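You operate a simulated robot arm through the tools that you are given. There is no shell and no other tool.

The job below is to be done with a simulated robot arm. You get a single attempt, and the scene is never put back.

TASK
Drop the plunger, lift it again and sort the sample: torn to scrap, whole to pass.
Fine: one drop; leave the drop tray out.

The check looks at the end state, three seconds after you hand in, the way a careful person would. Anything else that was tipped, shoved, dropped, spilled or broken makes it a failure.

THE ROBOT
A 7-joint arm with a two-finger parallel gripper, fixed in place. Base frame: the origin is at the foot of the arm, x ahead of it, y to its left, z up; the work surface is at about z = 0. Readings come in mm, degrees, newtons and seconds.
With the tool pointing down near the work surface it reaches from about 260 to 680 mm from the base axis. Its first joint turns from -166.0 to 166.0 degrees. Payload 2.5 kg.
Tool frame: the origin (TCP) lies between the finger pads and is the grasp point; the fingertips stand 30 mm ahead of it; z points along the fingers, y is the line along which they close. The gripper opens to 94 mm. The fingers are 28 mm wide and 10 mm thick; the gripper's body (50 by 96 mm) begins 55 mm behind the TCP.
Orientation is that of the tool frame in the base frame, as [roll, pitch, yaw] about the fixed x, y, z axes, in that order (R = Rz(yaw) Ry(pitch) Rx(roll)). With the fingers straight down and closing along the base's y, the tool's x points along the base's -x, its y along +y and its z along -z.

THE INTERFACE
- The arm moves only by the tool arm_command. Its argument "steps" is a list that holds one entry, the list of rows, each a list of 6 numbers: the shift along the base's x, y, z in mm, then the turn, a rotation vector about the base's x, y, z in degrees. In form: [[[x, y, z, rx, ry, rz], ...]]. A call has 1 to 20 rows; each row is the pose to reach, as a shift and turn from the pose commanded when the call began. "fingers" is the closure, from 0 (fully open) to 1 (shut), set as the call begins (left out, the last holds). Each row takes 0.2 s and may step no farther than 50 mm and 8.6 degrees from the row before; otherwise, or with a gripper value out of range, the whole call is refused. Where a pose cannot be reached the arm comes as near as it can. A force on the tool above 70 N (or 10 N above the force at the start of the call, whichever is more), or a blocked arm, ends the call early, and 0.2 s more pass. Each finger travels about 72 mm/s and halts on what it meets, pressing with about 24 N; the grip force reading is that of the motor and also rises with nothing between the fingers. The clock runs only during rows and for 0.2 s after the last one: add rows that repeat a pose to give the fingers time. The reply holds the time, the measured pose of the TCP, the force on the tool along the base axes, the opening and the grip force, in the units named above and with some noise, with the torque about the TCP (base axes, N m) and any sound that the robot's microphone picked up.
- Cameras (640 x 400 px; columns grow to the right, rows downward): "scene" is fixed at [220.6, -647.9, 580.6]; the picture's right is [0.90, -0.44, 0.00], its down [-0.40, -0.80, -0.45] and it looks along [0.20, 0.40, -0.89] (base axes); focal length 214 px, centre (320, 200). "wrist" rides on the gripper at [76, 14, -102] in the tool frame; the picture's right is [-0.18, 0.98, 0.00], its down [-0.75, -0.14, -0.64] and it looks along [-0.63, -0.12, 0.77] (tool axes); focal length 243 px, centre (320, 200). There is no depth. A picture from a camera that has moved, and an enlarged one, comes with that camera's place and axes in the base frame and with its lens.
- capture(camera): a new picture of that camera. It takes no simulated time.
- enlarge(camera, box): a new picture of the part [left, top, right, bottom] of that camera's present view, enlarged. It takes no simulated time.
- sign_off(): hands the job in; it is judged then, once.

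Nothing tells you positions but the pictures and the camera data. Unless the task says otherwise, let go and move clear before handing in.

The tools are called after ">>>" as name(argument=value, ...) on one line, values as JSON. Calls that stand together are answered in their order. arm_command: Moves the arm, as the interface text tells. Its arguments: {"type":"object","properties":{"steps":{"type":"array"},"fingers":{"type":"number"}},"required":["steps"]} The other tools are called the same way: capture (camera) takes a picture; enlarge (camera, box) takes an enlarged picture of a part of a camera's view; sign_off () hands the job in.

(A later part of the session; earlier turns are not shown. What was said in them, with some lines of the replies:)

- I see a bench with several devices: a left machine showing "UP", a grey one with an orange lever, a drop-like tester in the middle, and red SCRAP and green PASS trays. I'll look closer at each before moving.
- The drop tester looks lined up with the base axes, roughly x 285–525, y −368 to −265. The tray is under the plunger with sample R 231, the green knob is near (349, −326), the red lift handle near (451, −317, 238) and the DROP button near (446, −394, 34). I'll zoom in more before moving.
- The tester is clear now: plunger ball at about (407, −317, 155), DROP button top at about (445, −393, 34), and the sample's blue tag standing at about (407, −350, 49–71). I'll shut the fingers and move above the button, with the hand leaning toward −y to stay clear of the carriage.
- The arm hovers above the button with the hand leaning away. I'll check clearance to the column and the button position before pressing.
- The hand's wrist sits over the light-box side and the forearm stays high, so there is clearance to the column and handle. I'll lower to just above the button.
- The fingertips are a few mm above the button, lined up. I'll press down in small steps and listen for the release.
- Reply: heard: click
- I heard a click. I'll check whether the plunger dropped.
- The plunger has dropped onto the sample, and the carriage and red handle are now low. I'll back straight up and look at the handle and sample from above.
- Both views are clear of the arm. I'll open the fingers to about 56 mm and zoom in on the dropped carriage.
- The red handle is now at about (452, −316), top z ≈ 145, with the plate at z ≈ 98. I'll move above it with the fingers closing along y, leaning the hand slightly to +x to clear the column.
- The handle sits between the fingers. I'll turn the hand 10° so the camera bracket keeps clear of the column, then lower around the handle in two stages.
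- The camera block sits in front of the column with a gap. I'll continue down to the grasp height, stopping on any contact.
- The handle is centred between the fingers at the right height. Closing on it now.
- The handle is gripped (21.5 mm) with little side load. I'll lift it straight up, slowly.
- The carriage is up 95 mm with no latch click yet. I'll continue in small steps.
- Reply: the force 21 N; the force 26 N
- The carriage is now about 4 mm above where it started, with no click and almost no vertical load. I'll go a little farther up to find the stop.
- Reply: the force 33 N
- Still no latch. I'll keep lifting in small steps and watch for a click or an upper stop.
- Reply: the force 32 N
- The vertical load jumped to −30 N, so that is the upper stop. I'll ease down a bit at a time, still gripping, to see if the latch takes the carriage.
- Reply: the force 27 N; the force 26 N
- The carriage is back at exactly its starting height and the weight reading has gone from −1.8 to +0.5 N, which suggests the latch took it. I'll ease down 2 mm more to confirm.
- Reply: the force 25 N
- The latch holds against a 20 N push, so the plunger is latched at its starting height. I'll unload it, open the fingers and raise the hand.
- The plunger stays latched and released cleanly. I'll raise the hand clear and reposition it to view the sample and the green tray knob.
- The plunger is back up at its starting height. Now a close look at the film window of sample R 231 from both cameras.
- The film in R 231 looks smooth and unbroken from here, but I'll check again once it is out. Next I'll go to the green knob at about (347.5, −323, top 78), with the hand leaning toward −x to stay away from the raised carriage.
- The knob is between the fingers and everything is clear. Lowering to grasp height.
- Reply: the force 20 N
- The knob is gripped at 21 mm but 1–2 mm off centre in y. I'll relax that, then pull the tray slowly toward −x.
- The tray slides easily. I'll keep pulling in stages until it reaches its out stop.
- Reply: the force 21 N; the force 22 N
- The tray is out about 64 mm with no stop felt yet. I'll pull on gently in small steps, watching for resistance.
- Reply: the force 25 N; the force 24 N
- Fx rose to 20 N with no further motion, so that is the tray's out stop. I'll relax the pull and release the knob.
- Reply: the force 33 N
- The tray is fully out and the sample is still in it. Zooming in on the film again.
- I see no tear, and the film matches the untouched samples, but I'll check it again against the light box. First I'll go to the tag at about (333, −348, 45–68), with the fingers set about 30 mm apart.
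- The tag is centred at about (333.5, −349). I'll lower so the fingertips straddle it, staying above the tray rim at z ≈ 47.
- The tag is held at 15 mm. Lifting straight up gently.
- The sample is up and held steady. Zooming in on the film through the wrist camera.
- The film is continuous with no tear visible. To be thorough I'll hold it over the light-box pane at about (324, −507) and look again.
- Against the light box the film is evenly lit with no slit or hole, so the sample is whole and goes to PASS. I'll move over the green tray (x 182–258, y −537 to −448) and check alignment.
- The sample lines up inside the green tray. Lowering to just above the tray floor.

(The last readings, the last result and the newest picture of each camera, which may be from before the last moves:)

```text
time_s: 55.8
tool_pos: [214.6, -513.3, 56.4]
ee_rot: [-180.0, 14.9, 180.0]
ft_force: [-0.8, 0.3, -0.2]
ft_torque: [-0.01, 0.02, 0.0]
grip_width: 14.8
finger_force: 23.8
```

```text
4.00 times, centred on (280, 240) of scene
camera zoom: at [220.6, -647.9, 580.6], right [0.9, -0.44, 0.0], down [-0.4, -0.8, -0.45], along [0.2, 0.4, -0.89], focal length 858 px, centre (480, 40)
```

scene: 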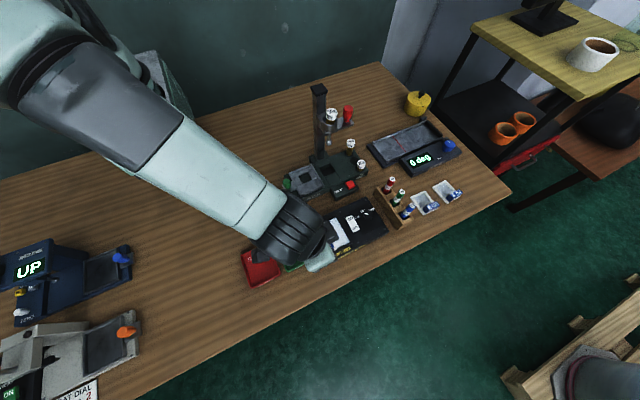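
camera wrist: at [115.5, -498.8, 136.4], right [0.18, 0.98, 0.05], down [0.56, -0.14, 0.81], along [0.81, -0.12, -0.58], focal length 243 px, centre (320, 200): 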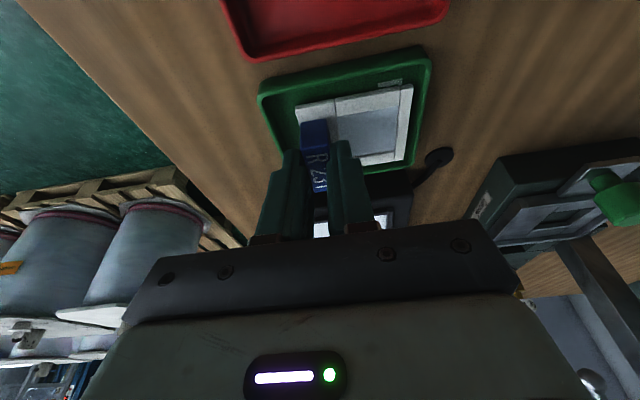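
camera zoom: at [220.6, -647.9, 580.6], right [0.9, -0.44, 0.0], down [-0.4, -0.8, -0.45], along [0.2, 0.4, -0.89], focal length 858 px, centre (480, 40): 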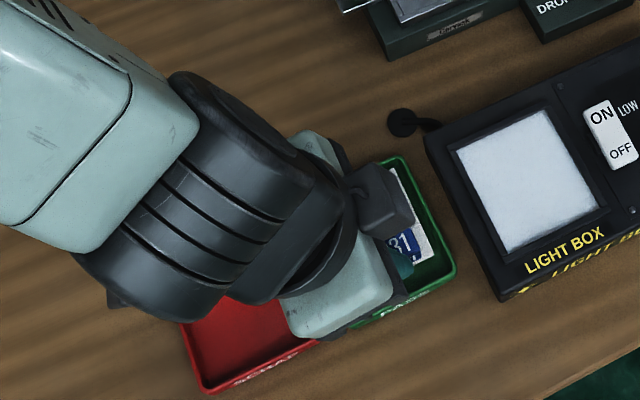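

The sample sits inside the tray outline. Going down in small steps to contact.

>>> arm_command(steps=[[[0, 0, -2, 0, 0, 0], [0, 0, -4, 0, 0, 0], [0, 0, -5, 0, 0, 0], [0, 0, -5, 0, 0, 0]]])

>>> enlarge(camera="wrist", box=[240, 30, 460, 210])

```text
time_s: 56.8
tool_pos: [214.4, -513.4, 51.9]
ee_rot: [-179.9, 15.0, -180.0]
ft_force: [0.7, 0.5, -1.1]
ft_torque: [-0.01, 0.0, 0.02]
grip_width: 15.0
finger_force: 24.1
```

```text
2.22 times, centred on (350, 120) of wrist
camera zoom: at [115.4, -499.1, 131.4], right [0.18, 0.98, 0.05], down [0.56, -0.14, 0.81], along [0.81, -0.12, -0.58], focal length 539 px, centre (253, 378)
```

zoom: 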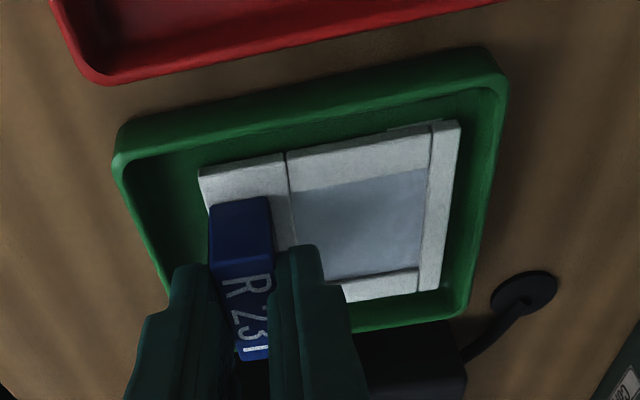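

>>> arm_command(steps=[[[0, 0, -1, 0, 0, 0], [0, 0, -2, 0, 0, 0], [0, 0, -2, 0, 0, 0]]])

```text
time_s: 57.6
tool_pos: [214.0, -513.7, 51.1]
ee_rot: [-179.9, 15.0, 180.0]
ft_force: [-2.0, 2.6, 13.0]
ft_torque: [0.2, 0.0, 0.02]
grip_width: 14.7
finger_force: 24.3
```

Contact is felt (13 N). I'll unload slightly, then open the fingers just enough to free the tag.

>>> arm_command(steps=[[[0, 0, 0.5, 0, 0, 0], [0, 0, 1, 0, 0, 0], [0, 0, 1, 0, 0, 0]]])

>>> arm_command(steps=[[[0, 0, 0, 0, 0, 0], [0, 0, 0, 0, 0, 0], [0, 0, 0, 0, 0, 0]]], fingers=0.76)

>>> enlarge(camera="wrist", box=[240, 30, 460, 210])

```text
time_s: 58.4
tool_pos: [214.3, -513.7, 49.8]
ee_rot: [-180.0, 14.9, 180.0]
ft_force: [0.1, -1.0, 1.8]
ft_torque: [-0.01, -0.07, 0.0]
grip_width: 14.8
finger_force: 23.7
```

```text
time_s: 59.2
tool_pos: [214.4, -513.4, 50.5]
ee_rot: [180.0, 14.9, 179.9]
ft_force: [0.7, -0.1, 0.2]
ft_torque: [0.02, 0.02, -0.01]
grip_width: 22.5
finger_force: 0.0
```

```text
2.22 times, centred on (350, 120) of wrist
camera zoom: at [115.4, -499.3, 130.5], right [0.18, 0.98, 0.05], down [0.56, -0.14, 0.81], along [0.81, -0.12, -0.58], focal length 539 px, centre (253, 378)
```

zoom: 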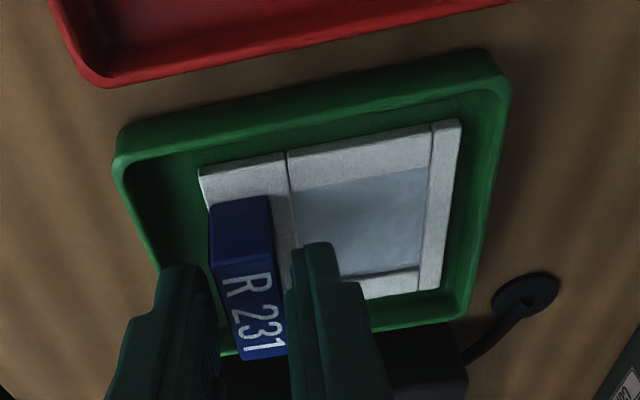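

The sample is resting in the PASS tray and the tag is free. I'll raise straight up and away.

>>> arm_command(steps=[[[0, 0, 6, 0, 0, 0], [0, 0, 16, 0, 0, 0], [0, 0, 32, 0, 0, 0], [0, 0, 60, 0, 0, 0], [0, 0, 100, 0, 0, 0], [0, 0, 145, 0, 0, 0], [0, 0, 190, 0, 5, 0], [0, 10, 235, 0, 10, 0], [10, 45, 270, 0, 15, 0], [20, 85, 290, 0, 15, 0], [35, 125, 300, 0, 15, 0], [50, 165, 300, 0, 15, 0], [60, 195, 310, 0, 15, 0], [60, 195, 310, 0, 15, 0]]])

>>> capture(camera="scene")

>>> capture(camera="wrist")

```text
refused: row 9 steps farther than a row can; nothing moved
```

```text
taken
```

scene: 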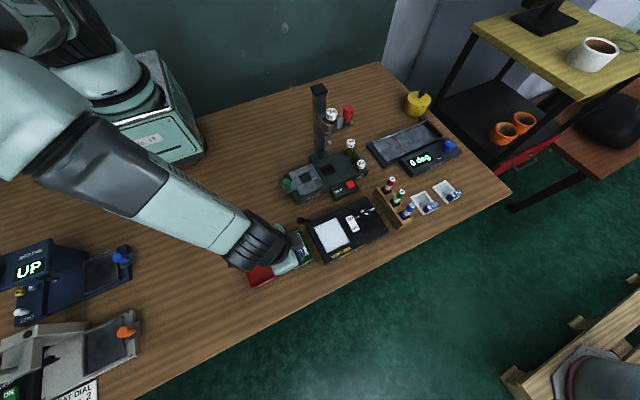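

```text
taken
camera wrist: at [115.4, -499.3, 130.5], right [0.18, 0.98, 0.05], down [0.56, -0.14, 0.81], along [0.81, -0.12, -0.58], focal length 243 px, centre (320, 200)
```

wrist: 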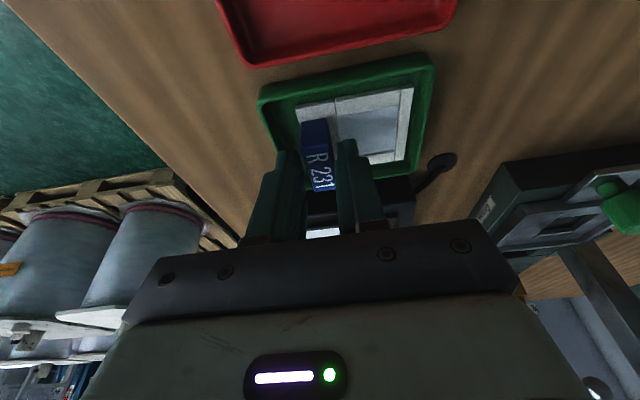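

One row was too long a step, so nothing moved and the sample still rests in the tray. I'll repeat the retreat with shorter steps.

>>> arm_command(steps=[[[0, 0, 6, 0, 0, 0], [0, 0, 16, 0, 0, 0], [0, 0, 32, 0, 0, 0], [0, 0, 60, 0, 0, 0], [0, 0, 100, 0, 0, 0], [0, 0, 140, 0, 0, 0], [0, 0, 180, 0, 5, 0], [0, 10, 215, 0, 10, 0], [5, 35, 245, 0, 15, 0], [15, 65, 265, 0, 15, 0], [30, 100, 280, 0, 15, 0], [45, 135, 290, 0, 15, 0], [60, 170, 300, 0, 15, 0], [60, 190, 310, 0, 15, 0], [60, 190, 310, 0, 15, 0]]])

>>> capture(camera="scene")

>>> enlarge(camera="scene", box=[230, 70, 400, 290])

>>> enlarge(camera="scene", box=[235, 220, 325, 290])

>>> enlarge(camera="scene", box=[280, 75, 380, 205])

```text
time_s: 62.4
tool_pos: [273.8, -322.9, 361.5]
ee_rot: [-180.0, -0.1, -180.0]
ft_force: [0.4, 0.2, -0.5]
ft_torque: [-0.03, 0.02, 0.03]
grip_width: 22.7
finger_force: 0.1
```

```text
taken
```

scene: 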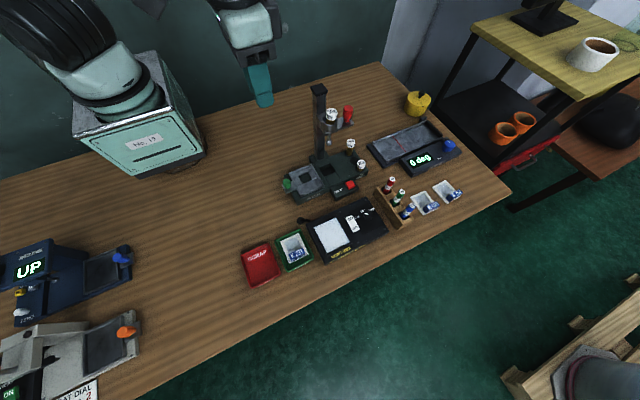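

```text
1.82 times, centred on (315, 180) of scene
camera zoom: at [220.6, -647.9, 580.6], right [0.9, -0.44, 0.0], down [-0.4, -0.8, -0.45], along [0.2, 0.4, -0.89], focal length 390 px, centre (329, 236)
```

zoom: 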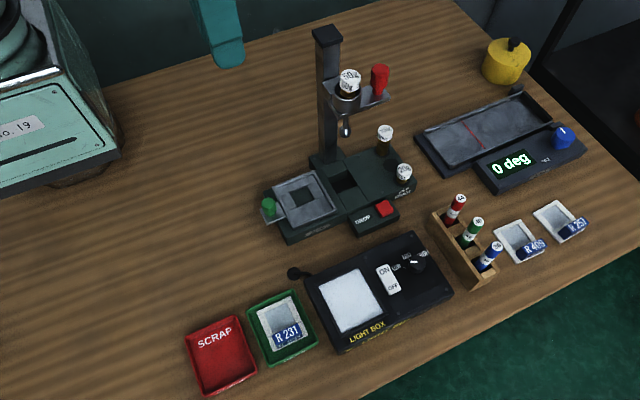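

```text
5.71 times, centred on (280, 255) of scene
camera zoom: at [220.6, -647.9, 580.6], right [0.9, -0.44, 0.0], down [-0.4, -0.8, -0.45], along [0.2, 0.4, -0.89], focal length 1226 px, centre (549, -114)
```

zoom: 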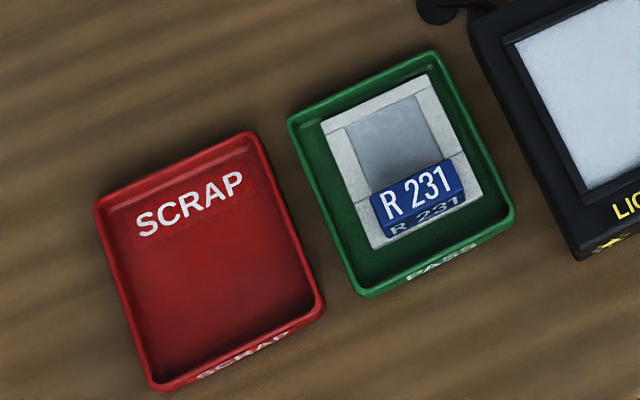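

```text
3.08 times, centred on (330, 140) of scene
camera zoom: at [220.6, -647.9, 580.6], right [0.9, -0.44, 0.0], down [-0.4, -0.8, -0.45], along [0.2, 0.4, -0.89], focal length 660 px, centre (289, 385)
```

zoom: 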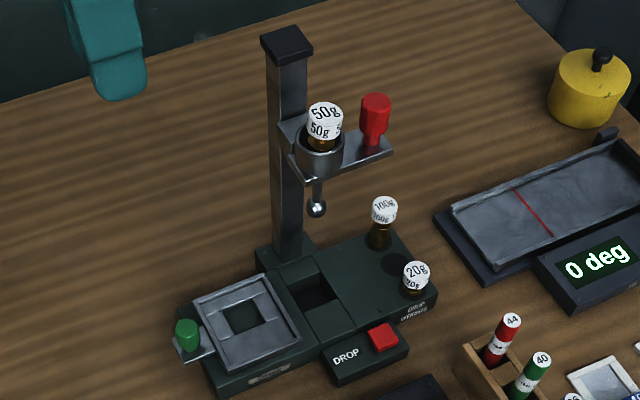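

Sample R 231 lies flat in the PASS tray. The plunger is up on its latch with the 50 g weight seated, the drop tray is fully out, and nothing else has moved. The arm is clear with nothing in the gripper, so I'm handing in.

>>> sign_off()

```text
The job is handed in.
```

Sample R 231 came through the drop whole, so it is in the green PASS tray. I handed the job in and it was accepted, but I haven't seen the check's result.

- **Drop:** I pressed DROP once, and the plunger fell onto the film.
- **Lift:** I raised the plunger by the red handle to its starting height. I heard no click as it latched, but it held against about 20 N of downward push and stayed up when released. The 50 g weight sits a few millimetres to one side in its cup, but it is still in place.
- **Inspection:** I saw no slit or hole in the film, either in the tray or held over the light box. One corner of the film was hidden by a finger in the light-box view; the spot the plunger hit was clear.
- **Drop tray:** It is pulled out to its stop, about 75 mm, and left out.

The last pictures before hand-in showed everything else on the bench where it was. The arm was raised clear with an empty gripper.
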